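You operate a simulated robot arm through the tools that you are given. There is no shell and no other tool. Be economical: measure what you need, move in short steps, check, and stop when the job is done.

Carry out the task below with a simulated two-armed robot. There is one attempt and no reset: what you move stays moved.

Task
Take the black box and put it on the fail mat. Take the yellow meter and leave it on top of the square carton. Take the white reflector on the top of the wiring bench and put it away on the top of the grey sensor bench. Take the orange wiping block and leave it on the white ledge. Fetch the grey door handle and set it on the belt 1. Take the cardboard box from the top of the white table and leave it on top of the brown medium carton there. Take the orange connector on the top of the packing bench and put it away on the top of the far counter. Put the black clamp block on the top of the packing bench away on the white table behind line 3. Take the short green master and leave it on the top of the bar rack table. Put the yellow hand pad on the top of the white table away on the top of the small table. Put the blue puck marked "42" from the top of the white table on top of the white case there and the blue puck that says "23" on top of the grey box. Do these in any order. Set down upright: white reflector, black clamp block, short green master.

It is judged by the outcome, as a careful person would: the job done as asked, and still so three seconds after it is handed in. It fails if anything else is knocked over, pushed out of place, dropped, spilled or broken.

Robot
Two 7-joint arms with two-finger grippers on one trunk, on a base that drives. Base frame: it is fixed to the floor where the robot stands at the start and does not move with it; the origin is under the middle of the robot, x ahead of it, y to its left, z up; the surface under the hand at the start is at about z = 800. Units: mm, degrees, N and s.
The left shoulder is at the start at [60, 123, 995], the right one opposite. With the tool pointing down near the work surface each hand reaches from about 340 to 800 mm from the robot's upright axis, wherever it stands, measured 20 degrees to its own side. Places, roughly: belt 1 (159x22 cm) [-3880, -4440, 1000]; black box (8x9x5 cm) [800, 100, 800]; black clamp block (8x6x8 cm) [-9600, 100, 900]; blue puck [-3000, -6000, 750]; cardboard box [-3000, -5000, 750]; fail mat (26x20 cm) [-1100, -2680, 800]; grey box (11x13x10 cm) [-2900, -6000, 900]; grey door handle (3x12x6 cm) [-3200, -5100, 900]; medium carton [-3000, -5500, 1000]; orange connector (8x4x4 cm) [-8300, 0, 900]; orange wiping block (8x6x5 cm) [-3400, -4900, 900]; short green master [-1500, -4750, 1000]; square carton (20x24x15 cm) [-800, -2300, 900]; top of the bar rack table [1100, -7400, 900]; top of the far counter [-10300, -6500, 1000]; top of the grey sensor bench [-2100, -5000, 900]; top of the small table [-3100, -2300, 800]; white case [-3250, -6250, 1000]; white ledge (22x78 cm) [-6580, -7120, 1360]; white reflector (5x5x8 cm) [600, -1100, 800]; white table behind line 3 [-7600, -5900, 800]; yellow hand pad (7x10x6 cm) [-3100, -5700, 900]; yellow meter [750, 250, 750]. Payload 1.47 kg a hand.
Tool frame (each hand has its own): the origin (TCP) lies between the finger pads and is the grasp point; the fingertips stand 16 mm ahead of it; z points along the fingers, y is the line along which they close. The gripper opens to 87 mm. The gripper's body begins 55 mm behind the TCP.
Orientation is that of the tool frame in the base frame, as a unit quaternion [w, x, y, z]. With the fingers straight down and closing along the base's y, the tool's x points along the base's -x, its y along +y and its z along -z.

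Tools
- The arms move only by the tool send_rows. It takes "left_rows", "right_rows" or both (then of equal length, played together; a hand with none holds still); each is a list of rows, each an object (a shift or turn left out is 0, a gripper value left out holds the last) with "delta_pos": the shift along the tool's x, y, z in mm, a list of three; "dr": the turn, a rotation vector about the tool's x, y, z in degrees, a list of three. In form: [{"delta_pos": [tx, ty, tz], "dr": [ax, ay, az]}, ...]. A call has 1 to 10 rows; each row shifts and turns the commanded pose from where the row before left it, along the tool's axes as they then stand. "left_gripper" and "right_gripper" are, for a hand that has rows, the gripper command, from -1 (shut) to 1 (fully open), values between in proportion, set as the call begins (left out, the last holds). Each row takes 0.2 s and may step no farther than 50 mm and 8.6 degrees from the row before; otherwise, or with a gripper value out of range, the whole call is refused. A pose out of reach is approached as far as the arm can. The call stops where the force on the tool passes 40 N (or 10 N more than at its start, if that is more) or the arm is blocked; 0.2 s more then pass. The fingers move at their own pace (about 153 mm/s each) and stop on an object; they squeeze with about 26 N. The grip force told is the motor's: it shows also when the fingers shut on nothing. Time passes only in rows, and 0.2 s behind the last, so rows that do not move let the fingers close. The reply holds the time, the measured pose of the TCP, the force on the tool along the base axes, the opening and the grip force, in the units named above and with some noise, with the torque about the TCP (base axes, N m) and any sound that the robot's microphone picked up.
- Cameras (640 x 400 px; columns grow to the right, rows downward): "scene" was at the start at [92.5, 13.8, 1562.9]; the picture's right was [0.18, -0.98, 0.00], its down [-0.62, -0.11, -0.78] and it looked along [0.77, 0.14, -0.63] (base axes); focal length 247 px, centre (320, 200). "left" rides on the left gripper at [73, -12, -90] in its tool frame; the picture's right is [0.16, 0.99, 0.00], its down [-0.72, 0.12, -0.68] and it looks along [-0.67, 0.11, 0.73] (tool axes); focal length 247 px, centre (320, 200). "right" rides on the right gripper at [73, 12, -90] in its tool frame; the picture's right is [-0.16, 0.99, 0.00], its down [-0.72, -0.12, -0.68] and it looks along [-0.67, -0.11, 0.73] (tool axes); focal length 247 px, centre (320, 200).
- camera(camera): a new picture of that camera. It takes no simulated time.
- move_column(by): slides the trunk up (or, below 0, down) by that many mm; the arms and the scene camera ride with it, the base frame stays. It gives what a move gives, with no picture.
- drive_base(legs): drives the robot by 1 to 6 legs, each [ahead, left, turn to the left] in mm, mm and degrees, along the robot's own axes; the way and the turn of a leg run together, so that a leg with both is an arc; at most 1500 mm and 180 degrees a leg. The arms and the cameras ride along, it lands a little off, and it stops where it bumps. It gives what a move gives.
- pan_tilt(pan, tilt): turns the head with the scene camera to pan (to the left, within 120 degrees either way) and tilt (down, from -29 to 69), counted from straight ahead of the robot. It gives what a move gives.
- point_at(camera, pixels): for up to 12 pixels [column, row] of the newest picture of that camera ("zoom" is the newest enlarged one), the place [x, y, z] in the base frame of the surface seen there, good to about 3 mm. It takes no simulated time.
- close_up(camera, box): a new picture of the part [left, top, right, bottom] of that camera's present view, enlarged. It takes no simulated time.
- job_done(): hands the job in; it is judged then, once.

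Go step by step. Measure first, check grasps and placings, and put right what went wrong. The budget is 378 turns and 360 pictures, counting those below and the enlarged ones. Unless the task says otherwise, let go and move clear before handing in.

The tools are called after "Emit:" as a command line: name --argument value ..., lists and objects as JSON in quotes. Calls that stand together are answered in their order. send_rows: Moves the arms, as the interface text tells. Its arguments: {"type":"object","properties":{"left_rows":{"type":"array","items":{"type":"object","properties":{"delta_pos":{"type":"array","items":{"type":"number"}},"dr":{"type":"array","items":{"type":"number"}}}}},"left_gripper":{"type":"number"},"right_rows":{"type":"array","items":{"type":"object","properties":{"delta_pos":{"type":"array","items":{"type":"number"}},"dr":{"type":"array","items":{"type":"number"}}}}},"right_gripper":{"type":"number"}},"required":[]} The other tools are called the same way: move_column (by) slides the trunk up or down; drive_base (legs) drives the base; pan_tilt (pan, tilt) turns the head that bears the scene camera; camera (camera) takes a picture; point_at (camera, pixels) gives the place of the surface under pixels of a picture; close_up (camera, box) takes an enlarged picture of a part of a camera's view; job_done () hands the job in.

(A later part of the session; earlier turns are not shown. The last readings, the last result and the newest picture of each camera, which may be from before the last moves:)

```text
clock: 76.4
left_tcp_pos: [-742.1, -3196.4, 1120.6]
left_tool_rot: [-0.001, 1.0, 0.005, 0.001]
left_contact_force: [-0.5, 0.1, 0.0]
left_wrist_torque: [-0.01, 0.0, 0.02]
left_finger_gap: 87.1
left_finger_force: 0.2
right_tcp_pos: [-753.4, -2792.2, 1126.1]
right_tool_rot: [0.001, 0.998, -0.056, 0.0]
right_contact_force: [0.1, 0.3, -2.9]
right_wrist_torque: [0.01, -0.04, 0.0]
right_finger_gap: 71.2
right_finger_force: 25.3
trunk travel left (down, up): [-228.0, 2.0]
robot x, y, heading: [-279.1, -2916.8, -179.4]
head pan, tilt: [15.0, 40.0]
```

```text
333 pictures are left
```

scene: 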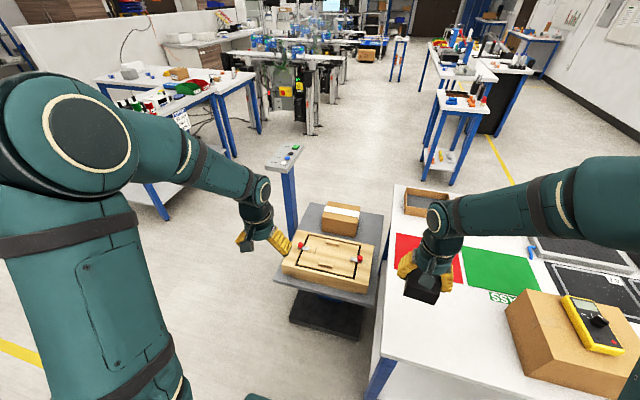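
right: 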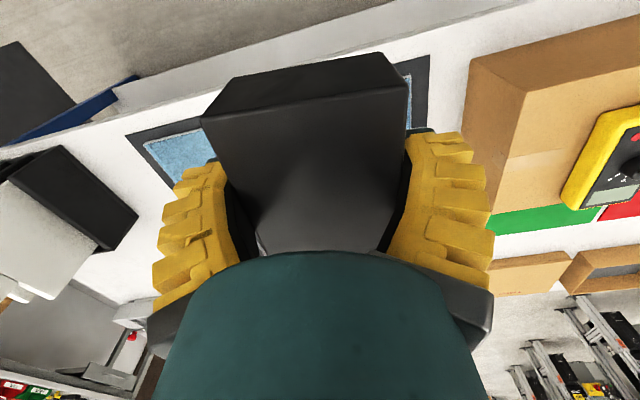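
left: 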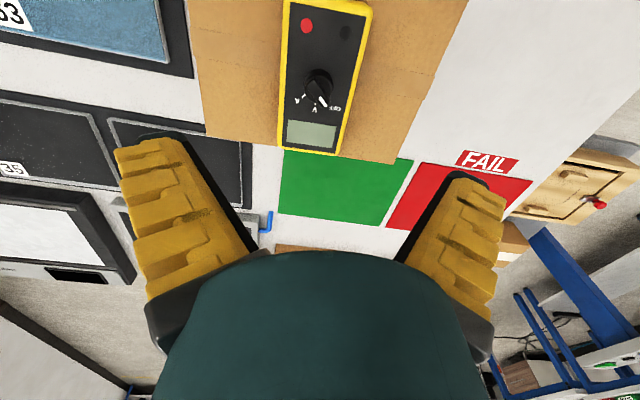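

Robot is at (-279,-2917) with the mat ahead right. I'll creep 60 mm forward and extend the right hand over the mat.

Emit:
drive_base --legs '[[60, 0, 0]]'

Emit:
send_rows --right_rows '[{"delta_pos": [-40, -12, 0]}, {"delta_pos": [-40, -12, 0]}, {"delta_pos": [-40, -12, 0]}, {"delta_pos": [-40, -12, 0]}, {"delta_pos": [-40, -12, 0]}, {"delta_pos": [-40, -12, 0]}, {}]'

Emit:
camera --camera "scene"

```text
clock: 77.4
left_tcp_pos: [-802.0, -3196.0, 1121.5]
left_tool_rot: [0.0, 1.0, 0.006, 0.0]
left_contact_force: [-0.4, -0.4, -1.0]
left_wrist_torque: [0.0, -0.04, 0.03]
left_finger_gap: 87.1
left_finger_force: 0.2
right_tcp_pos: [-813.9, -2792.6, 1126.0]
right_tool_rot: [-0.001, 0.998, -0.057, 0.001]
right_contact_force: [-0.8, 0.8, -2.8]
right_wrist_torque: [0.01, 0.0, 0.03]
right_finger_gap: 70.9
right_finger_force: 26.4
trunk travel left (down, up): [-228.0, 2.0]
robot x, y, heading: [-335.6, -2917.7, -179.5]
head pan, tilt: [15.0, 40.0]
```

```text
clock: 79.0
left_tcp_pos: [-798.7, -3195.9, 1122.8]
left_tool_rot: [0.0, 1.0, 0.005, 0.0]
left_contact_force: [0.9, 0.0, -0.2]
left_wrist_torque: [0.01, 0.0, 0.01]
left_finger_gap: 86.8
left_finger_force: 0.1
right_tcp_pos: [-1043.3, -2693.4, 1128.7]
right_tool_rot: [0.0, 0.998, -0.055, 0.0]
right_contact_force: [-0.4, -0.4, -2.5]
right_wrist_torque: [0.01, 0.01, 0.01]
right_finger_gap: 71.2
right_finger_force: 25.5
trunk travel left (down, up): [-228.0, 2.0]
robot x, y, heading: [-339.3, -2916.6, -179.5]
head pan, tilt: [15.0, 40.0]
```

```text
332 pictures are left
```

scene: 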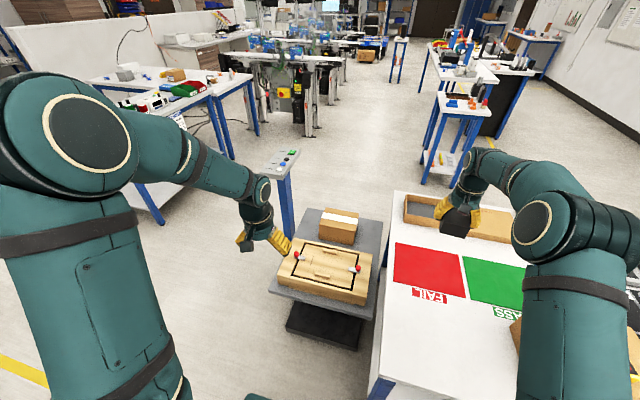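

Right TCP is at (-1043,-2693). I'll move 45 mm further and lower to about 20 mm above the mat.

Emit:
send_rows --right_rows '[{"delta_pos": [-45, -10, 0]}, {"delta_pos": [0, 0, 48]}, {"delta_pos": [0, 0, 48]}, {"delta_pos": [0, 0, 48]}, {"delta_pos": [0, 0, 48]}, {"delta_pos": [0, 0, 48]}, {"delta_pos": [0, 0, 38]}, {"delta_pos": [0, 0, 5]}]'

Emit:
camera --camera "right"

```text
clock: 80.8
left_tcp_pos: [-801.5, -3196.2, 1122.1]
left_tool_rot: [0.0, 1.0, 0.005, 0.0]
left_contact_force: [0.2, -0.4, 0.3]
left_wrist_torque: [0.0, -0.02, -0.01]
left_finger_gap: 87.0
left_finger_force: 0.0
right_tcp_pos: [-1075.2, -2676.3, 846.0]
right_tool_rot: [0.0, 0.998, -0.056, 0.001]
right_contact_force: [0.5, 0.7, -2.4]
right_wrist_torque: [0.0, -0.01, 0.02]
right_finger_gap: 71.0
right_finger_force: 26.2
right hand out of reach, approached as far as the arm can: row 7
trunk travel left (down, up): [-228.0, 2.0]
robot x, y, heading: [-340.2, -2915.7, -179.5]
head pan, tilt: [15.0, 40.0]
```

```text
331 pictures are left
```

right: 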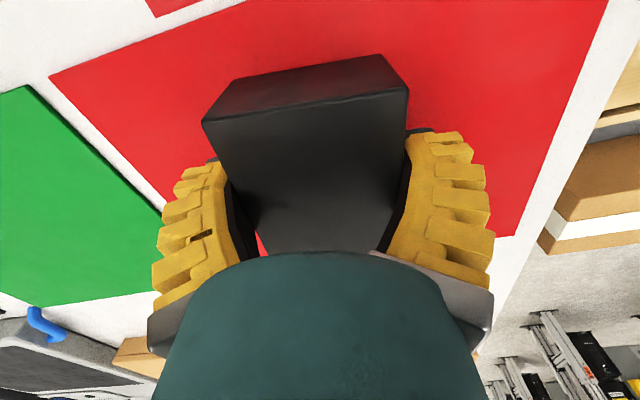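

The box is over the red mat but the arm is at its reach. I'll lower the trunk for the last bit.

Emit:
move_column --by -18

Emit:
move_column --by -6

```text
clock: 81.5
left_tcp_pos: [-798.9, -3196.2, 1105.7]
left_tool_rot: [0.0, 1.0, 0.004, -0.001]
left_contact_force: [-0.8, 0.5, -0.7]
left_wrist_torque: [0.0, 0.0, 0.0]
left_finger_gap: 87.2
left_finger_force: 0.0
right_tcp_pos: [-1076.3, -2676.5, 832.2]
right_tool_rot: [0.0, 0.998, -0.056, -0.005]
right_contact_force: [-0.7, 2.3, 27.7]
right_wrist_torque: [0.06, -0.12, 0.01]
right_finger_gap: 73.8
right_finger_force: 25.9
trunk travel left (down, up): [-210.0, 20.0]
robot x, y, heading: [-338.6, -2916.1, -179.7]
head pan, tilt: [15.0, 40.0]
```

```text
clock: 82.0
left_tcp_pos: [-797.3, -3197.0, 1100.2]
left_tool_rot: [0.0, 1.0, 0.005, -0.001]
left_contact_force: [-0.5, -0.3, -0.2]
left_wrist_torque: [0.01, 0.01, 0.01]
left_finger_gap: 87.0
left_finger_force: 0.0
right_tcp_pos: [-1075.1, -2676.7, 827.1]
right_tool_rot: [0.0, 0.998, -0.056, -0.003]
right_contact_force: [-1.3, 2.4, 31.4]
right_wrist_torque: [0.08, 0.16, 0.07]
right_finger_gap: 77.0
right_finger_force: 25.7
trunk travel left (down, up): [-204.0, 26.0]
robot x, y, heading: [-335.2, -2915.0, -179.6]
head pan, tilt: [15.0, 40.0]
```

Contact is firm (31 N), so the box is down. Releasing and rising.

Emit:
send_rows --right_rows '[{}, {}, {}]' --right_gripper 1

Emit:
send_rows --right_rows '[{"delta_pos": [0, 0, -30]}, {"delta_pos": [0, 0, -45]}, {"delta_pos": [0, 0, -45]}, {"delta_pos": [0, 0, -45]}, {"delta_pos": [0, 0, -45]}]'

Emit:
camera --camera "right"

Emit:
close_up --camera "scene" --box '[360, 180, 640, 380]'

```text
clock: 82.8
left_tcp_pos: [-798.9, -3196.5, 1098.3]
left_tool_rot: [0.0, 1.0, 0.005, 0.0]
left_contact_force: [0.7, 0.4, 0.2]
left_wrist_torque: [0.0, 0.02, -0.01]
left_finger_gap: 87.2
left_finger_force: 0.0
right_tcp_pos: [-1075.2, -2677.1, 820.8]
right_tool_rot: [0.0, 0.998, -0.056, 0.002]
right_contact_force: [1.0, 0.9, -0.3]
right_wrist_torque: [-0.02, 0.04, -0.03]
right_finger_gap: 87.0
right_finger_force: 0.1
trunk travel left (down, up): [-204.0, 26.0]
robot x, y, heading: [-340.1, -2915.6, -179.5]
head pan, tilt: [15.0, 40.0]
```

```text
clock: 84.0
left_tcp_pos: [-799.0, -3195.3, 1097.5]
left_tool_rot: [0.0, 1.0, 0.005, 0.0]
left_contact_force: [0.7, -0.2, -0.1]
left_wrist_torque: [0.04, -0.01, 0.0]
left_finger_gap: 86.9
left_finger_force: 0.1
right_tcp_pos: [-1098.9, -2677.8, 1026.7]
right_tool_rot: [0.0, 0.998, -0.057, 0.002]
right_contact_force: [0.2, -0.3, 0.3]
right_wrist_torque: [0.04, -0.01, 0.0]
right_finger_gap: 87.2
right_finger_force: 0.1
right hand out of reach, approached as far as the arm can: row 1, 2, 3, 4
trunk travel left (down, up): [-204.0, 26.0]
robot x, y, heading: [-340.5, -2917.2, -179.4]
head pan, tilt: [15.0, 40.0]
```

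```text
330 pictures are left
```

right: 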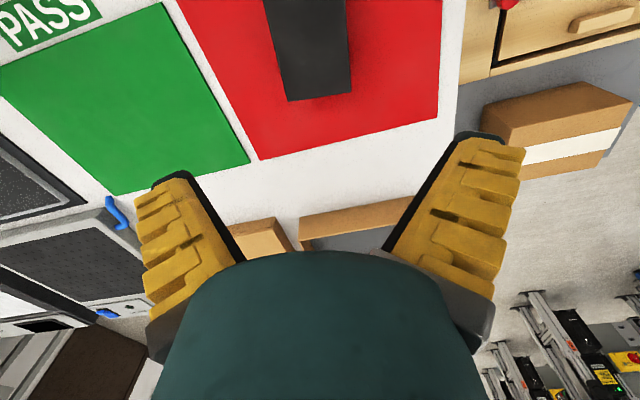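

```text
2.00 times, centred on (500, 280) of scene
```

zoom: 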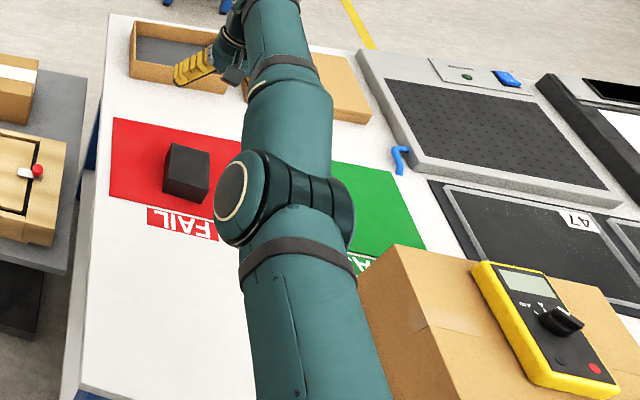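

Black box sits on the red mat and the meter is still on the carton. Next I'll fetch the white reflector near (600,-1100).

Emit:
send_rows --right_rows '[{"delta_pos": [45, 10, -10]}, {"delta_pos": [48, 8, 0]}, {"delta_pos": [48, 8, 0]}, {"delta_pos": [48, 8, 0]}, {"delta_pos": [48, 8, 0]}, {"delta_pos": [48, 8, 0]}]'

Emit:
drive_base --legs '[[-230, 0, 0], [0, -1450, 0], [0, -180, 0], [0, 0, 90], [0, 0, 90]]'

Emit:
pan_tilt --pan 0 --tilt 40

Emit:
camera --camera "scene"

```text
clock: 85.4
left_tcp_pos: [-800.5, -3196.8, 1097.7]
left_tool_rot: [0.0, 1.0, 0.005, 0.0]
left_contact_force: [-1.5, 0.2, -0.1]
left_wrist_torque: [-0.02, 0.02, 0.02]
left_finger_gap: 87.2
left_finger_force: 0.1
right_tcp_pos: [-1100.4, -2730.1, 1043.8]
right_tool_rot: [0.001, 0.998, -0.056, 0.001]
right_contact_force: [-0.9, 0.3, -0.7]
right_wrist_torque: [-0.03, -0.01, 0.0]
right_finger_gap: 87.1
right_finger_force: 0.0
right hand out of reach, approached as far as the arm can: row 1, 2, 3, 4, 5, 6
trunk travel left (down, up): [-204.0, 26.0]
robot x, y, heading: [-338.0, -2911.4, -179.6]
head pan, tilt: [15.0, 40.0]
```

```text
clock: 109.4
left_tcp_pos: [368.3, -974.0, 1097.9]
left_tool_rot: [0.0, -0.004, 1.0, 0.0]
left_contact_force: [0.0, 0.0, 0.1]
left_wrist_torque: [-0.03, -0.01, -0.01]
left_finger_gap: 87.0
left_finger_force: 0.0
right_tcp_pos: [667.9, -1440.0, 1042.4]
right_tool_rot: [-0.001, 0.057, 0.998, 0.0]
right_contact_force: [0.1, 0.2, -0.5]
right_wrist_torque: [0.01, 0.02, 0.03]
right_finger_gap: 87.0
right_finger_force: 0.0
trunk travel left (down, up): [-204.0, 26.0]
robot x, y, heading: [-92.9, -1254.9, 0.3]
head pan, tilt: [15.0, 40.0]
```

```text
clock: 110.2
left_tcp_pos: [368.8, -973.0, 1099.1]
left_tool_rot: [0.0, -0.004, 1.0, 0.0]
left_contact_force: [-0.8, 0.0, 0.0]
left_wrist_torque: [0.0, 0.02, 0.01]
left_finger_gap: 87.0
left_finger_force: 0.1
right_tcp_pos: [666.6, -1439.9, 1043.4]
right_tool_rot: [-0.001, 0.057, 0.998, 0.0]
right_contact_force: [0.4, -0.1, -0.3]
right_wrist_torque: [0.01, 0.0, 0.0]
right_finger_gap: 87.0
right_finger_force: 0.1
trunk travel left (down, up): [-204.0, 26.0]
robot x, y, heading: [-94.1, -1253.3, 0.3]
head pan, tilt: [0.0, 40.0]
```

```text
328 pictures are left
```

scene: 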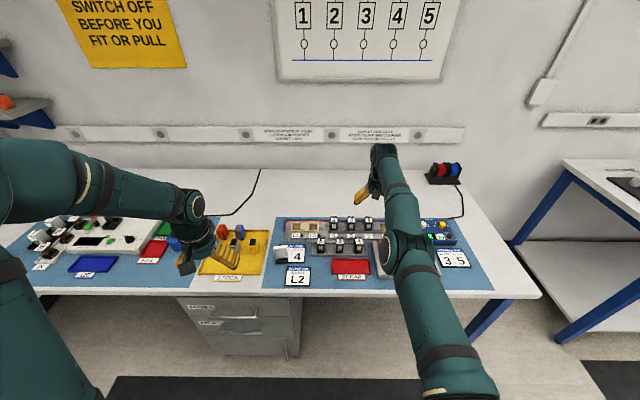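

The right arm stayed extended because its retract rows were not reached. I'll test a small retract now and check.

Emit:
send_rows --right_rows '[{"delta_pos": [20, 0, -10]}, {"delta_pos": [20, 0, -10]}, {}]'

Emit:
pan_tilt --pan -118 --tilt 40

Emit:
camera --camera "scene"

```text
clock: 111.0
left_tcp_pos: [368.3, -973.1, 1098.4]
left_tool_rot: [0.0, -0.004, 1.0, 0.0]
left_contact_force: [-0.3, 0.6, -0.5]
left_wrist_torque: [0.02, 0.0, 0.0]
left_finger_gap: 87.1
left_finger_force: 0.0
right_tcp_pos: [666.3, -1435.4, 1065.2]
right_tool_rot: [-0.002, 0.057, 0.998, 0.0]
right_contact_force: [-0.8, 0.3, -0.4]
right_wrist_torque: [0.0, 0.02, 0.01]
right_finger_gap: 87.0
right_finger_force: 0.1
right hand out of reach, approached as far as the arm can: row 1, 2
trunk travel left (down, up): [-204.0, 26.0]
robot x, y, heading: [-95.4, -1252.4, 0.4]
head pan, tilt: [0.0, 40.0]
```

```text
clock: 112.9
left_tcp_pos: [367.9, -972.8, 1098.0]
left_tool_rot: [0.0, -0.005, 1.0, 0.0]
left_contact_force: [-1.1, -1.1, 0.6]
left_wrist_torque: [0.02, -0.02, 0.02]
left_finger_gap: 86.8
left_finger_force: 0.1
right_tcp_pos: [666.7, -1436.1, 1064.4]
right_tool_rot: [-0.002, 0.057, 0.998, 0.001]
right_contact_force: [0.2, -0.3, 0.8]
right_wrist_torque: [0.0, 0.0, 0.01]
right_finger_gap: 87.1
right_finger_force: 0.1
trunk travel left (down, up): [-204.0, 26.0]
robot x, y, heading: [-93.4, -1253.1, 0.7]
head pan, tilt: [-118.0, 40.0]
```

```text
327 pictures are left
```

scene: 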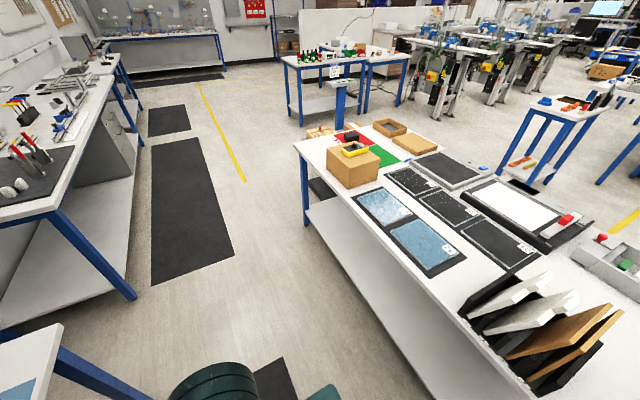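

The carton, meter, box and organizer all look undisturbed. The right arm seems stuck in x; I'll try raising and moving sideways to free it.

Emit:
send_rows --right_rows '[{"delta_pos": [0, -30, -30]}, {"delta_pos": [0, -30, -30]}, {"delta_pos": [0, -30, -30]}, {"delta_pos": [10, 0, 0]}, {"delta_pos": [20, 0, 0]}, {"delta_pos": [20, 0, 0]}]'

Emit:
pan_tilt --pan -15 --tilt 40

Emit:
camera --camera "scene"

```text
clock: 114.3
left_tcp_pos: [366.8, -972.6, 1098.6]
left_tool_rot: [0.0, -0.004, 1.0, 0.0]
left_contact_force: [-0.6, 1.4, 0.5]
left_wrist_torque: [0.04, -0.04, 0.02]
left_finger_gap: 87.3
left_finger_force: 0.0
right_tcp_pos: [597.3, -1519.3, 1153.7]
right_tool_rot: [0.0, 0.057, 0.998, 0.0]
right_contact_force: [-0.3, 0.0, -0.2]
right_wrist_torque: [-0.06, -0.04, -0.04]
right_finger_gap: 87.3
right_finger_force: 0.1
right hand out of reach, approached as far as the arm can: row 3
trunk travel left (down, up): [-204.0, 26.0]
robot x, y, heading: [-95.7, -1251.1, 0.4]
head pan, tilt: [-118.0, 40.0]
```

```text
clock: 116.1
left_tcp_pos: [367.7, -973.8, 1098.1]
left_tool_rot: [0.0, -0.005, 1.0, 0.0]
left_contact_force: [0.0, -0.3, -0.7]
left_wrist_torque: [0.0, -0.01, 0.01]
left_finger_gap: 87.3
left_finger_force: 0.0
right_tcp_pos: [597.8, -1518.8, 1154.0]
right_tool_rot: [-0.001, 0.057, 0.998, 0.0]
right_contact_force: [0.0, 0.1, -0.4]
right_wrist_torque: [0.04, -0.02, -0.03]
right_finger_gap: 87.2
right_finger_force: 0.1
trunk travel left (down, up): [-204.0, 26.0]
robot x, y, heading: [-94.4, -1253.5, 0.5]
head pan, tilt: [-15.0, 40.0]
```

```text
326 pictures are left
```

scene: 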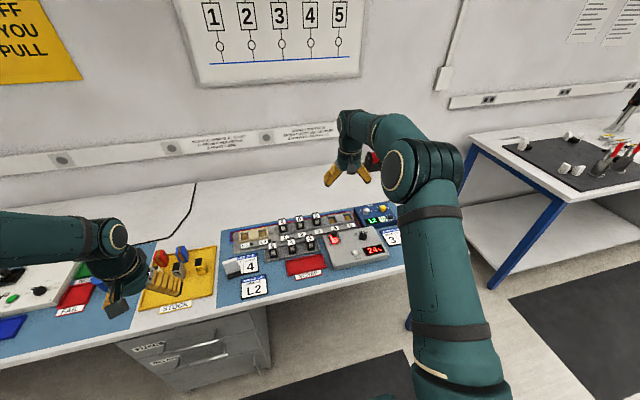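

The right arm is free again at (597,-1519). I'll zoom on the STOCK tray and the blue mat to find the white reflector.

Emit:
close_up --camera "scene" --box '[110, 190, 430, 390]'

Emit:
send_rows --right_rows '[{"delta_pos": [40, 0, 0]}, {"delta_pos": [40, 0, 0]}, {"delta_pos": [40, 0, 0]}]'

```text
2.00 times, centred on (270, 290) of scene
```

zoom: 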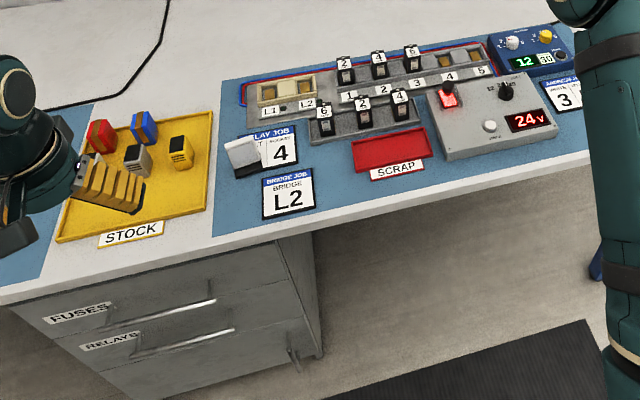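

```text
clock: 116.9
left_tcp_pos: [366.7, -973.6, 1099.1]
left_tool_rot: [0.002, -0.004, 1.0, 0.0]
left_contact_force: [-1.1, -0.4, -0.4]
left_wrist_torque: [0.04, 0.0, 0.03]
left_finger_gap: 87.1
left_finger_force: 0.2
right_tcp_pos: [477.5, -1506.6, 1154.3]
right_tool_rot: [0.0, 0.057, 0.998, 0.0]
right_contact_force: [-0.7, 0.6, 0.6]
right_wrist_torque: [0.05, -0.03, -0.02]
right_finger_gap: 87.1
right_finger_force: 0.2
trunk travel left (down, up): [-204.0, 26.0]
robot x, y, heading: [-96.7, -1255.4, 0.4]
head pan, tilt: [-15.0, 40.0]
```

A white block with a black base stands at zoom (245,155), close to the given place. I'll measure it.

Emit:
point_at --camera "zoom" --pixels '[[240, 142], [228, 150], [255, 137], [262, 160], [235, 175], [245, 155], [262, 172], [135, 160], [180, 150], [225, 200]]'

Emit:
close_up --camera "scene" --box '[190, 240, 270, 290]'

```text
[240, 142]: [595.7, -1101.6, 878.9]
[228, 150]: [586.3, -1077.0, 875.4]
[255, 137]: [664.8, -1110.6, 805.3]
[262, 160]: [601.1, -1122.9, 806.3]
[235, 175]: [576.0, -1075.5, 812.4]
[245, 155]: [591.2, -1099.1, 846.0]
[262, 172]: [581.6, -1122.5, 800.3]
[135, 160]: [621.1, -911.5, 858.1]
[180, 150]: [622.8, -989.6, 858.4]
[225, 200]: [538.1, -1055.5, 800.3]
```

```text
8.00 times, centred on (230, 265) of scene
```

zoom: 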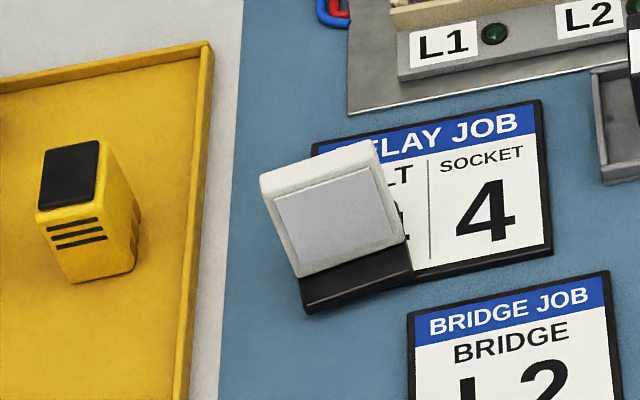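

The reflector stands upright, about 45 mm wide, centred near (598,-1100), top 879. I'll bring the left hand near above it to look.

Emit:
send_rows --left_rows '[{"delta_pos": [-45, -20, 0]}, {"delta_pos": [-45, -25, 0]}, {"delta_pos": [-45, -25, 0]}, {"delta_pos": [-45, -25, 0]}, {"delta_pos": [-45, -25, 20]}, {"delta_pos": [0, 0, 40]}]' --left_gripper 1

Emit:
camera --camera "left"

```text
refused: row 2 steps farther than a row can; nothing moved
```

```text
323 pictures are left
```

left: 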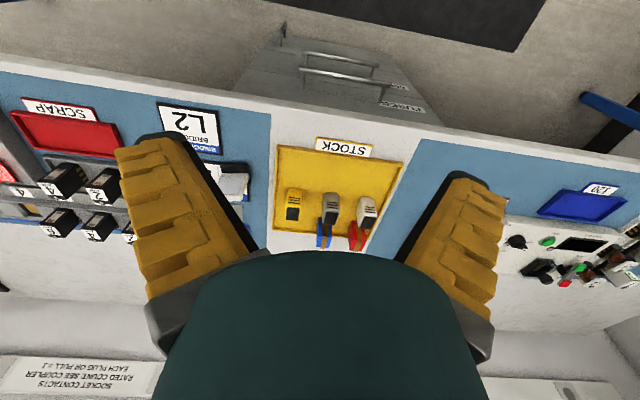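

One row stepped too far; resending with 45 mm steps.

Emit:
send_rows --left_rows '[{"delta_pos": [-40, -21, 0]}, {"delta_pos": [-40, -21, 0]}, {"delta_pos": [-40, -21, 0]}, {"delta_pos": [-40, -21, 0]}, {"delta_pos": [-30, -21, 20]}, {"delta_pos": [0, -20, 40]}]' --left_gripper 1

Emit:
camera --camera "left"

```text
clock: 118.3
left_tcp_pos: [556.7, -1096.4, 1038.9]
left_tool_rot: [0.0, -0.005, 1.0, 0.0]
left_contact_force: [0.1, 0.6, 0.8]
left_wrist_torque: [-0.02, -0.01, 0.01]
left_finger_gap: 87.1
left_finger_force: 0.1
right_tcp_pos: [479.7, -1506.2, 1152.9]
right_tool_rot: [-0.001, 0.057, 0.998, 0.0]
right_contact_force: [-0.3, 0.4, 0.5]
right_wrist_torque: [0.03, 0.02, -0.02]
right_finger_gap: 87.2
right_finger_force: 0.2
trunk travel left (down, up): [-204.0, 26.0]
robot x, y, heading: [-95.0, -1253.4, 0.6]
head pan, tilt: [-15.0, 40.0]
```

```text
322 pictures are left
```

left: 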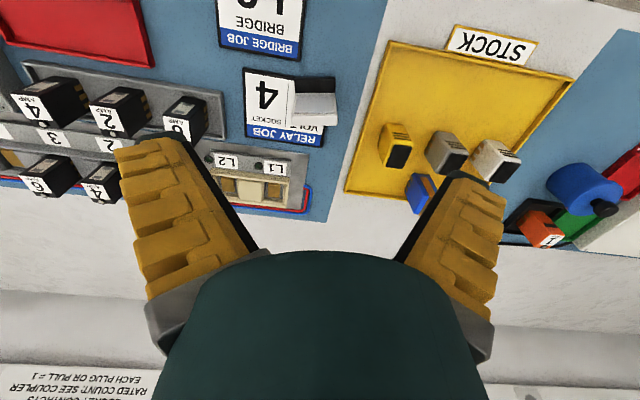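

Emit:
close_up --camera "left" --box '[240, 50, 400, 150]'

Emit:
point_at --camera "left" --pixels '[[298, 80], [333, 80], [336, 90], [296, 92], [336, 122], [297, 122]]'

```text
4.00 times, centred on (320, 100) of left
```

zoom: 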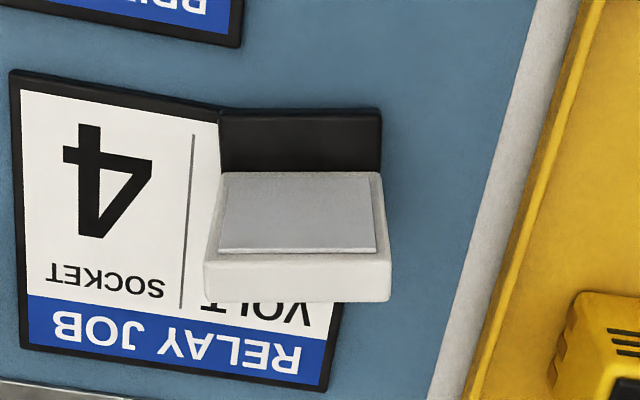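

```text
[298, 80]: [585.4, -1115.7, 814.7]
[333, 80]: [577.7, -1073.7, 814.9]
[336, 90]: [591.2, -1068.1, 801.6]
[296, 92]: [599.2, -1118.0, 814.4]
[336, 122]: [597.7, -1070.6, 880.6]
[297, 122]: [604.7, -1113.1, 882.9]
```

The reflector is yawed about +9°, width about 45 mm. I'll measure the top face for its thickness.

Emit:
point_at --camera "zoom" --pixels '[[222, 258], [385, 260], [210, 295], [385, 295], [298, 275], [298, 210], [298, 240], [230, 120], [375, 118], [300, 112], [300, 298]]'

```text
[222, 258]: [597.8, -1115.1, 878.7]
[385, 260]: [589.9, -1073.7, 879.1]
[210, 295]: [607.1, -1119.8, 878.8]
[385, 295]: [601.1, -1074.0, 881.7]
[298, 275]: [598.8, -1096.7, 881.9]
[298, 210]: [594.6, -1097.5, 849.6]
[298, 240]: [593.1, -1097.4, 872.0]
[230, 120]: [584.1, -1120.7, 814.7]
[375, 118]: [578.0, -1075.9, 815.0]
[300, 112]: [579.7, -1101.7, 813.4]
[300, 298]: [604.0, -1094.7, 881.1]
```

Plate centre is (599,-1097). Moving over it, rotating +9° and descending to z≈850.

Emit:
send_rows --left_rows '[{"delta_pos": [-42, -1, 0], "dr": [0, 0, -4.5]}, {"dr": [0, 0, -4.5]}, {"delta_pos": [0, 0, 45]}, {"delta_pos": [0, 0, 45]}, {"delta_pos": [0, 0, 45]}, {"delta_pos": [0, 0, 30]}, {"delta_pos": [0, 0, 22]}]'

Emit:
camera --camera "scene"

```text
clock: 119.9
left_tcp_pos: [600.6, -1096.5, 847.3]
left_tool_rot: [-0.001, -0.083, 0.997, 0.0]
left_contact_force: [0.5, -0.2, 0.3]
left_wrist_torque: [-0.01, -0.03, -0.01]
left_finger_gap: 86.8
left_finger_force: 0.0
right_tcp_pos: [479.4, -1505.9, 1154.1]
right_tool_rot: [-0.001, 0.057, 0.998, 0.0]
right_contact_force: [-0.5, 0.1, -0.2]
right_wrist_torque: [0.03, 0.04, 0.01]
right_finger_gap: 87.1
right_finger_force: 0.0
trunk travel left (down, up): [-204.0, 26.0]
robot x, y, heading: [-94.9, -1250.8, 0.1]
head pan, tilt: [-15.0, 40.0]
```

```text
320 pictures are left
```

scene: 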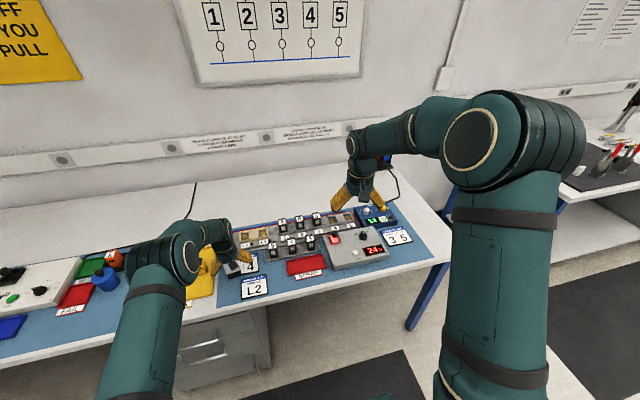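

Hand is on the reflector with matching yaw. Closing and lifting slowly.

Emit:
send_rows --left_rows '[{}, {}, {}, {}]' --left_gripper -1

Emit:
send_rows --left_rows '[{"delta_pos": [0, 0, -4]}, {"delta_pos": [0, 0, -6]}, {"delta_pos": [0, 0, -20]}, {"delta_pos": [0, 0, -35]}, {"delta_pos": [0, 0, -45]}, {"delta_pos": [0, 0, -45]}]'

Emit:
camera --camera "left"

```text
clock: 120.9
left_tcp_pos: [601.2, -1096.7, 849.2]
left_tool_rot: [0.001, -0.082, 0.997, 0.0]
left_contact_force: [0.3, -1.3, -0.1]
left_wrist_torque: [0.04, 0.0, 0.0]
left_finger_gap: 53.7
left_finger_force: 26.4
right_tcp_pos: [480.9, -1504.3, 1153.1]
right_tool_rot: [-0.002, 0.057, 0.998, 0.0]
right_contact_force: [-0.4, -0.3, 0.0]
right_wrist_torque: [-0.02, -0.02, 0.05]
right_finger_gap: 86.9
right_finger_force: 0.1
trunk travel left (down, up): [-204.0, 26.0]
robot x, y, heading: [-93.5, -1252.8, 0.5]
head pan, tilt: [-15.0, 40.0]
```

```text
clock: 122.3
left_tcp_pos: [597.4, -1095.5, 1008.5]
left_tool_rot: [0.0, -0.081, 0.997, 0.001]
left_contact_force: [-0.4, -0.6, -1.0]
left_wrist_torque: [0.02, -0.03, -0.02]
left_finger_gap: 52.1
left_finger_force: 26.4
right_tcp_pos: [479.2, -1508.2, 1154.8]
right_tool_rot: [0.0, 0.058, 0.998, 0.0]
right_contact_force: [-0.3, -0.7, 0.4]
right_wrist_torque: [-0.02, 0.04, -0.04]
right_finger_gap: 87.2
right_finger_force: 0.0
trunk travel left (down, up): [-204.0, 26.0]
robot x, y, heading: [-93.6, -1251.2, 0.6]
head pan, tilt: [-15.0, 40.0]
```

```text
319 pictures are left
```

left: 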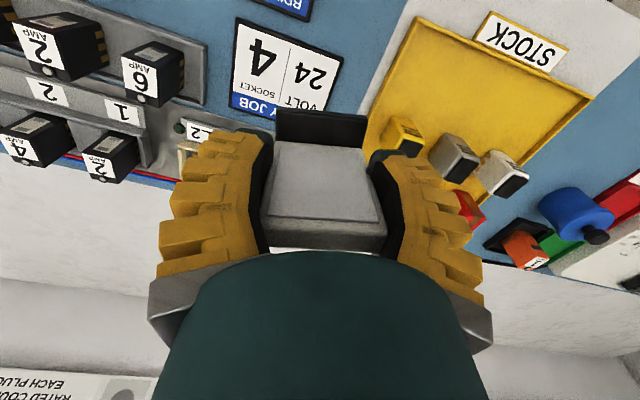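

The reflector is held (gap 52 mm). I'll tuck it back and drive down the aisle towards the sensor bench area.

Emit:
send_rows --left_rows '[{"delta_pos": [0, 0, -40]}, {"delta_pos": [40, 0, -20]}, {"delta_pos": [45, 0, 0]}, {"delta_pos": [45, 0, 0]}, {"delta_pos": [40, 0, 0]}]'

Emit:
drive_base --legs '[[-50, 0, 0], [0, -1400, 0], [0, -900, 0]]'

Emit:
pan_tilt --pan -105 --tilt 22

Emit:
camera --camera "scene"

```text
clock: 123.5
left_tcp_pos: [429.5, -1127.8, 1065.8]
left_tool_rot: [0.0, -0.082, 0.997, 0.0]
left_contact_force: [-0.6, -0.1, -0.2]
left_wrist_torque: [0.01, 0.01, 0.04]
left_finger_gap: 51.1
left_finger_force: 26.1
right_tcp_pos: [478.9, -1504.9, 1154.6]
right_tool_rot: [-0.001, 0.058, 0.998, 0.0]
right_contact_force: [-0.1, 0.3, 0.3]
right_wrist_torque: [-0.02, 0.03, -0.03]
right_finger_gap: 87.2
right_finger_force: 0.0
trunk travel left (down, up): [-204.0, 26.0]
robot x, y, heading: [-95.6, -1253.0, 0.6]
head pan, tilt: [-15.0, 40.0]
```

```text
clock: 144.2
left_tcp_pos: [421.9, -3398.1, 1065.4]
left_tool_rot: [0.0, -0.089, 0.996, 0.0]
left_contact_force: [-0.5, -0.8, -0.8]
left_wrist_torque: [-0.02, 0.02, -0.01]
left_finger_gap: 49.2
left_finger_force: 25.6
right_tcp_pos: [477.6, -3774.6, 1153.6]
right_tool_rot: [-0.001, 0.049, 0.999, 0.0]
right_contact_force: [1.1, 0.5, 0.0]
right_wrist_torque: [0.02, -0.04, -0.03]
right_finger_gap: 87.0
right_finger_force: 0.1
trunk travel left (down, up): [-204.0, 26.0]
robot x, y, heading: [-102.3, -3528.9, 1.0]
head pan, tilt: [-15.0, 40.0]
```

```text
clock: 145.8
left_tcp_pos: [423.3, -3398.1, 1066.5]
left_tool_rot: [0.0, -0.089, 0.996, 0.001]
left_contact_force: [-0.3, -0.4, -0.5]
left_wrist_torque: [-0.01, 0.01, -0.01]
left_finger_gap: 49.0
left_finger_force: 26.1
right_tcp_pos: [477.5, -3775.2, 1152.2]
right_tool_rot: [-0.001, 0.051, 0.999, 0.0]
right_contact_force: [0.4, 0.7, 0.0]
right_wrist_torque: [0.0, -0.05, -0.02]
right_finger_gap: 87.2
right_finger_force: 0.1
trunk travel left (down, up): [-204.0, 26.0]
robot x, y, heading: [-97.8, -3526.4, 1.1]
head pan, tilt: [-105.0, 22.0]
```

```text
318 pictures are left
```

scene: 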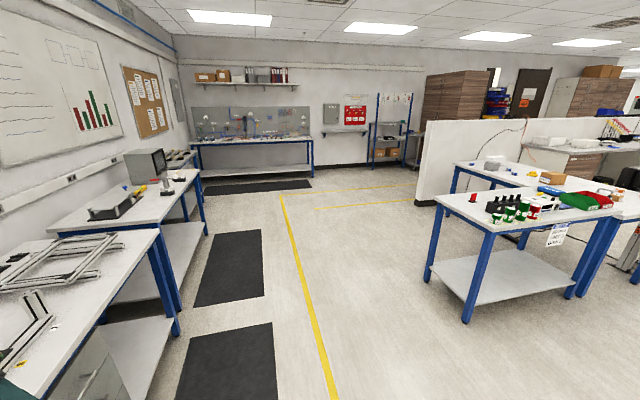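

The grip gap eased from 52 to 49 mm, so I'll check the reflector in the left view and enlarge the tables ahead.

Emit:
camera --camera "left"

Emit:
close_up --camera "scene" --box '[400, 130, 640, 280]'

```text
317 pictures are left
```

left: 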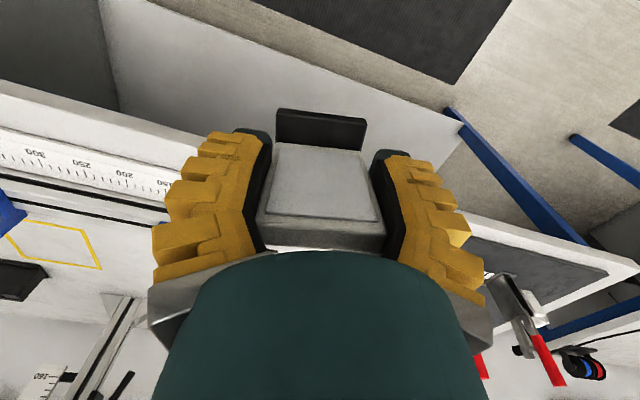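

```text
2.67 times, centred on (520, 205) of scene
```

zoom: 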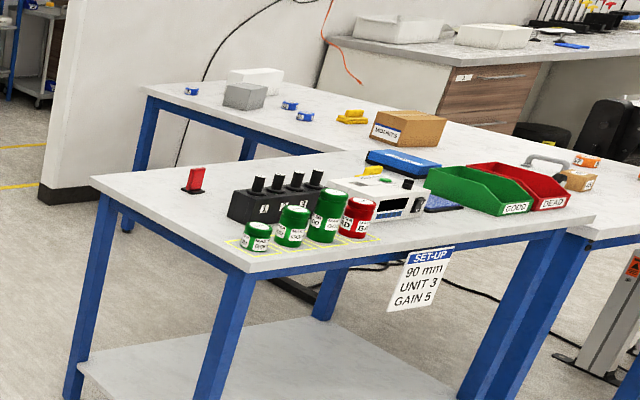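

The reflector sits steady between the fingers. The near table holds green cylinders at zoom (257,236); I'll measure the layout.

Emit:
point_at --camera "zoom" --pixels '[[257, 228], [293, 212], [329, 193], [195, 180], [95, 178], [250, 268], [590, 215], [270, 205], [400, 195], [400, 120], [145, 90], [244, 95]]'

Emit:
close_up --camera "scene" --box '[470, 170, 590, 245]'

```text
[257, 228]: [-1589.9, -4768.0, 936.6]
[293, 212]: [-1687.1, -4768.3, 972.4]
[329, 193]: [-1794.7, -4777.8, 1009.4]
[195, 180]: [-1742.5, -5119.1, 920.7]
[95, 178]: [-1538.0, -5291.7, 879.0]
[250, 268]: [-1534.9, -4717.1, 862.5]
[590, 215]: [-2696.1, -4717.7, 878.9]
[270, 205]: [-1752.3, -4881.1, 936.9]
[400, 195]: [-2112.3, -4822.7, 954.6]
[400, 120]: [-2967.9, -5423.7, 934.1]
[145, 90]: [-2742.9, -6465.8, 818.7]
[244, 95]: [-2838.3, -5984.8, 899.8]
```

```text
5.33 times, centred on (530, 208) of scene
```

zoom: 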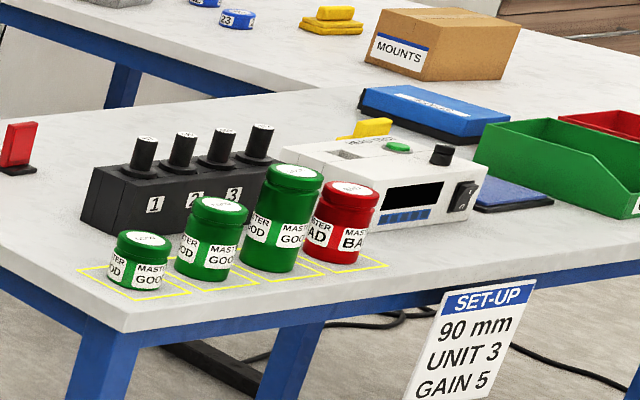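

The sensor bench top is z≈879, x -1535..-2696, y -4717..-5292, with the short green master at (-1590,-4768). I'll drive to its east end facing it.

Emit:
drive_base --legs '[[-500, 0, 0], [0, 0, 90], [0, 0, 89], [0, 1420, 0], [300, 0, 0]]'

Emit:
pan_tilt --pan 0 --tilt 40

Emit:
camera --camera "scene"

```text
clock: 170.2
left_tcp_pos: [-1370.1, -5098.8, 1066.8]
left_tool_rot: [0.0, 0.995, 0.098, 0.001]
left_contact_force: [0.3, 0.1, -0.9]
left_wrist_torque: [-0.03, 0.0, -0.04]
left_finger_gap: 48.6
left_finger_force: 25.5
right_tcp_pos: [-1432.3, -4722.8, 1154.2]
right_tool_rot: [0.0, 0.999, -0.041, 0.0]
right_contact_force: [-0.3, 0.8, -0.4]
right_wrist_torque: [-0.01, -0.02, -0.02]
right_finger_gap: 87.1
right_finger_force: 0.2
trunk travel left (down, up): [-204.0, 26.0]
robot x, y, heading: [-852.9, -4959.8, -177.6]
head pan, tilt: [-105.0, 22.0]
```

```text
clock: 172.0
left_tcp_pos: [-1368.9, -5099.5, 1067.3]
left_tool_rot: [-0.001, 0.995, 0.099, 0.0]
left_contact_force: [-0.1, 0.2, -1.5]
left_wrist_torque: [0.01, -0.01, -0.02]
left_finger_gap: 48.5
left_finger_force: 26.1
right_tcp_pos: [-1431.9, -4722.9, 1153.8]
right_tool_rot: [0.0, 0.999, -0.042, 0.001]
right_contact_force: [0.1, -0.2, -0.5]
right_wrist_torque: [0.01, -0.03, 0.02]
right_finger_gap: 87.1
right_finger_force: 0.0
trunk travel left (down, up): [-204.0, 26.0]
robot x, y, heading: [-853.7, -4957.6, -177.7]
head pan, tilt: [0.0, 40.0]
```

```text
314 pictures are left
```

scene: 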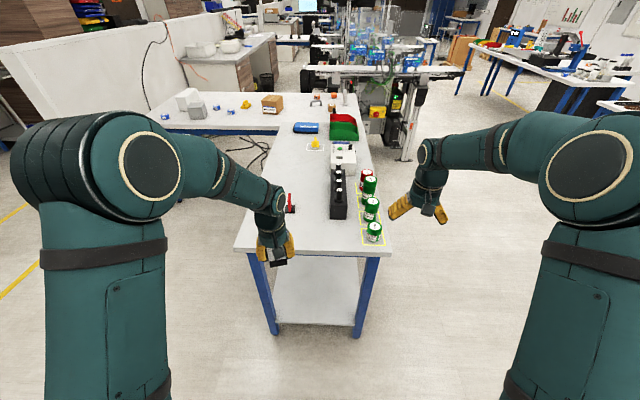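

I'll close in 160 mm so both targets are in comfortable reach.

Emit:
drive_base --legs '[[160, 0, -2]]'

Emit:
camera --camera "scene"

Emit:
camera --camera "left"

Emit:
camera --camera "right"

```text
clock: 173.4
left_tcp_pos: [-1536.1, -5082.0, 1065.9]
left_tool_rot: [0.0, 0.997, 0.079, 0.0]
left_contact_force: [-0.4, 0.5, -1.5]
left_wrist_torque: [-0.02, -0.04, 0.01]
left_finger_gap: 48.4
left_finger_force: 26.0
right_tcp_pos: [-1583.0, -4704.9, 1153.6]
right_tool_rot: [0.0, 0.998, -0.062, 0.002]
right_contact_force: [-0.1, -0.8, -0.6]
right_wrist_torque: [0.02, -0.03, 0.03]
right_finger_gap: 86.6
right_finger_force: 0.0
trunk travel left (down, up): [-204.0, 26.0]
robot x, y, heading: [-1009.9, -4961.4, -179.5]
head pan, tilt: [0.0, 40.0]
```

```text
313 pictures are left
```

scene: 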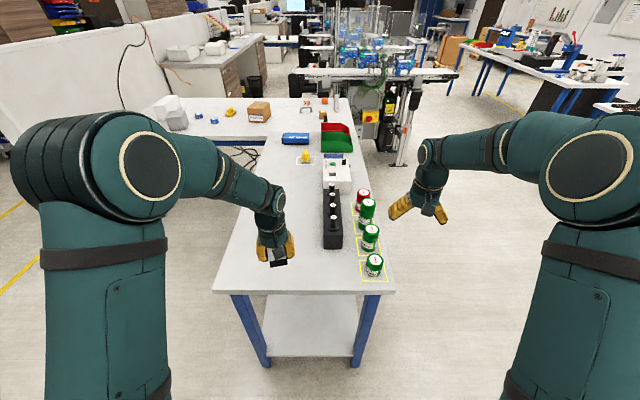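

```text
312 pictures are left
```

left: 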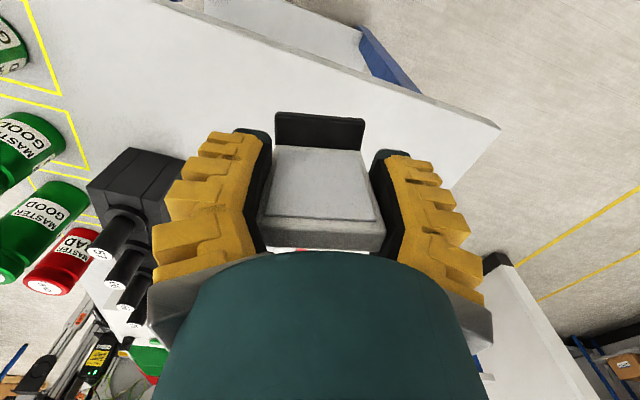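

```text
311 pictures are left
```

right: 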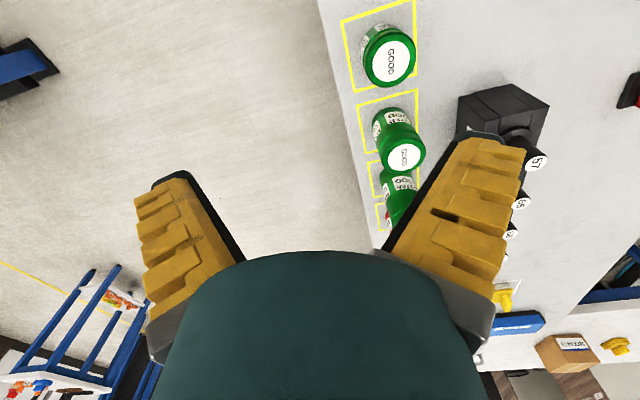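

Left hand: moving the reflector to about (-1625,-5130) and lowering near the bench.

Emit:
send_rows --left_rows '[{"delta_pos": [-32, 11, 0]}, {"delta_pos": [-32, 11, 0]}, {"delta_pos": [-32, 11, 0]}, {"delta_pos": [0, 0, 40]}, {"delta_pos": [0, 0, 40]}, {"delta_pos": [0, 0, 36]}, {"delta_pos": [0, 0, 8]}, {}]'

Emit:
camera --camera "left"

Emit:
close_up --camera "scene" --box '[220, 200, 340, 300]'

```text
clock: 175.2
left_tcp_pos: [-1624.9, -5131.2, 941.3]
left_tool_rot: [0.001, 0.997, 0.08, 0.0]
left_contact_force: [0.4, 0.2, -0.1]
left_wrist_torque: [0.02, 0.03, -0.01]
left_finger_gap: 48.3
left_finger_force: 26.2
right_tcp_pos: [-1584.0, -4705.7, 1153.5]
right_tool_rot: [0.0, 0.998, -0.06, 0.001]
right_contact_force: [0.0, -0.2, 0.2]
right_wrist_torque: [-0.03, -0.04, 0.04]
right_finger_gap: 87.0
right_finger_force: 0.1
trunk travel left (down, up): [-204.0, 26.0]
robot x, y, heading: [-1009.6, -4963.4, -179.6]
head pan, tilt: [0.0, 40.0]
```

```text
310 pictures are left
```

left: 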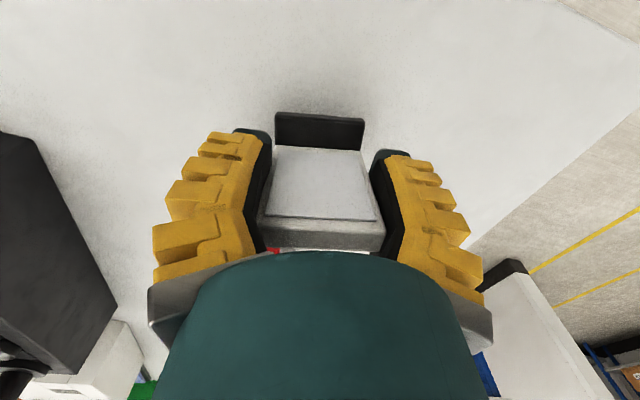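

```text
4.00 times, centred on (280, 250) of scene
```

zoom: 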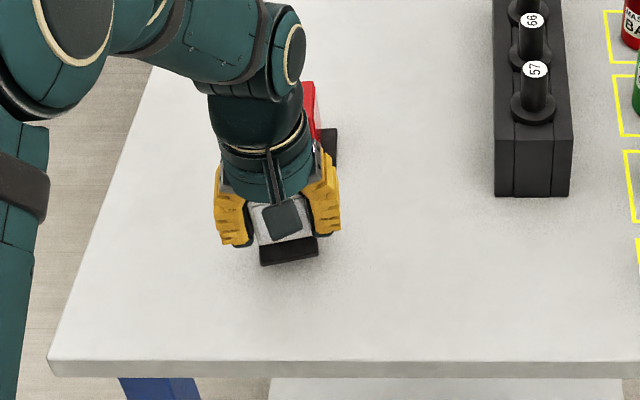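

Bench below is clear; the red reflector is well behind. Lowering gently to contact.

Emit:
send_rows --left_rows '[{"delta_pos": [0, 0, 4]}, {"delta_pos": [0, 0, 4]}, {}]'

Emit:
send_rows --left_rows '[{"delta_pos": [0, 0, 3]}, {"delta_pos": [0, 0, 2]}, {}]'

```text
clock: 176.0
left_tcp_pos: [-1622.7, -5132.4, 932.7]
left_tool_rot: [0.0, 0.997, 0.079, 0.0]
left_contact_force: [-0.6, 0.1, 0.2]
left_wrist_torque: [0.01, 0.02, -0.02]
left_finger_gap: 48.5
left_finger_force: 25.8
right_tcp_pos: [-1582.1, -4705.0, 1154.0]
right_tool_rot: [0.0, 0.998, -0.06, 0.002]
right_contact_force: [-0.8, -0.7, 0.7]
right_wrist_torque: [0.01, 0.02, -0.03]
right_finger_gap: 86.9
right_finger_force: 0.1
trunk travel left (down, up): [-204.0, 26.0]
robot x, y, heading: [-1009.5, -4963.1, -179.8]
head pan, tilt: [0.0, 40.0]
```

```text
clock: 176.8
left_tcp_pos: [-1624.3, -5130.4, 928.8]
left_tool_rot: [0.0, 0.997, 0.08, 0.0]
left_contact_force: [0.2, -0.4, -1.0]
left_wrist_torque: [0.01, 0.0, 0.04]
left_finger_gap: 48.3
left_finger_force: 26.3
right_tcp_pos: [-1583.0, -4705.0, 1153.3]
right_tool_rot: [0.0, 0.998, -0.06, 0.0]
right_contact_force: [0.9, 1.0, -0.5]
right_wrist_torque: [-0.01, -0.06, -0.01]
right_finger_gap: 87.0
right_finger_force: 0.1
trunk travel left (down, up): [-204.0, 26.0]
robot x, y, heading: [-1009.9, -4961.2, -179.8]
head pan, tilt: [0.0, 40.0]
```

No contact yet at 929; continuing down in 2 mm steps.

Emit:
send_rows --left_rows '[{"delta_pos": [0, 0, 2]}, {"delta_pos": [0, 0, 2]}, {}]'

Emit:
point_at --camera "zoom" --pixels '[[290, 300], [260, 265], [318, 258], [300, 325], [420, 280]]'

```text
clock: 177.6
left_tcp_pos: [-1623.8, -5130.0, 925.5]
left_tool_rot: [0.0, 0.997, 0.08, 0.0]
left_contact_force: [0.0, 0.3, -0.3]
left_wrist_torque: [0.02, -0.03, -0.01]
left_finger_gap: 48.4
left_finger_force: 25.7
right_tcp_pos: [-1582.1, -4705.3, 1153.9]
right_tool_rot: [0.0, 0.998, -0.06, 0.001]
right_contact_force: [0.5, -1.0, 0.0]
right_wrist_torque: [0.0, -0.01, 0.02]
right_finger_gap: 87.3
right_finger_force: 0.1
trunk travel left (down, up): [-204.0, 26.0]
robot x, y, heading: [-1006.9, -4961.2, -179.8]
head pan, tilt: [0.0, 40.0]
```

```text
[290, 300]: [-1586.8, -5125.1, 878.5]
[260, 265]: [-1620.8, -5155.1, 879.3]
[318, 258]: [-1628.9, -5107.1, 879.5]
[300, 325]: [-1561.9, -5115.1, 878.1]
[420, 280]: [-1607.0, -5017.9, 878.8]
```

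Emit:
send_rows --left_rows '[{"delta_pos": [0, 0, 2]}, {"delta_pos": [0, 0, 2]}, {}]'

Emit:
close_up --camera "scene" --box '[240, 220, 320, 280]'

```text
clock: 178.4
left_tcp_pos: [-1623.2, -5130.4, 923.4]
left_tool_rot: [0.0, 0.997, 0.08, -0.002]
left_contact_force: [-1.9, -0.1, 17.1]
left_wrist_torque: [-0.2, -0.23, 0.02]
left_finger_gap: 49.2
left_finger_force: 25.6
right_tcp_pos: [-1581.9, -4705.0, 1154.3]
right_tool_rot: [0.001, 0.998, -0.061, 0.0]
right_contact_force: [1.0, -0.2, 0.6]
right_wrist_torque: [0.01, -0.02, -0.01]
right_finger_gap: 87.1
right_finger_force: 0.0
trunk travel left (down, up): [-204.0, 26.0]
robot x, y, heading: [-1011.7, -4959.9, -179.8]
head pan, tilt: [0.0, 40.0]
```

```text
6.67 times, centred on (280, 250) of scene
```

zoom: 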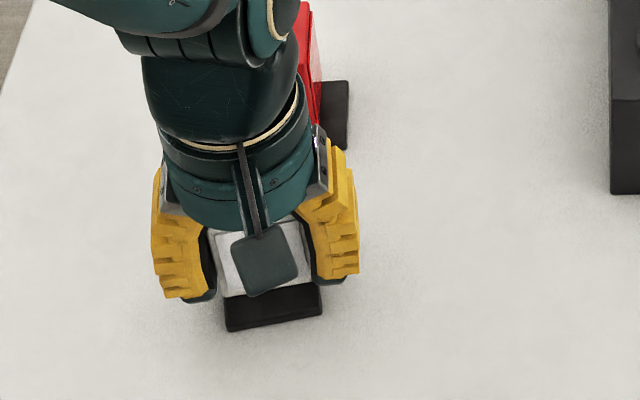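

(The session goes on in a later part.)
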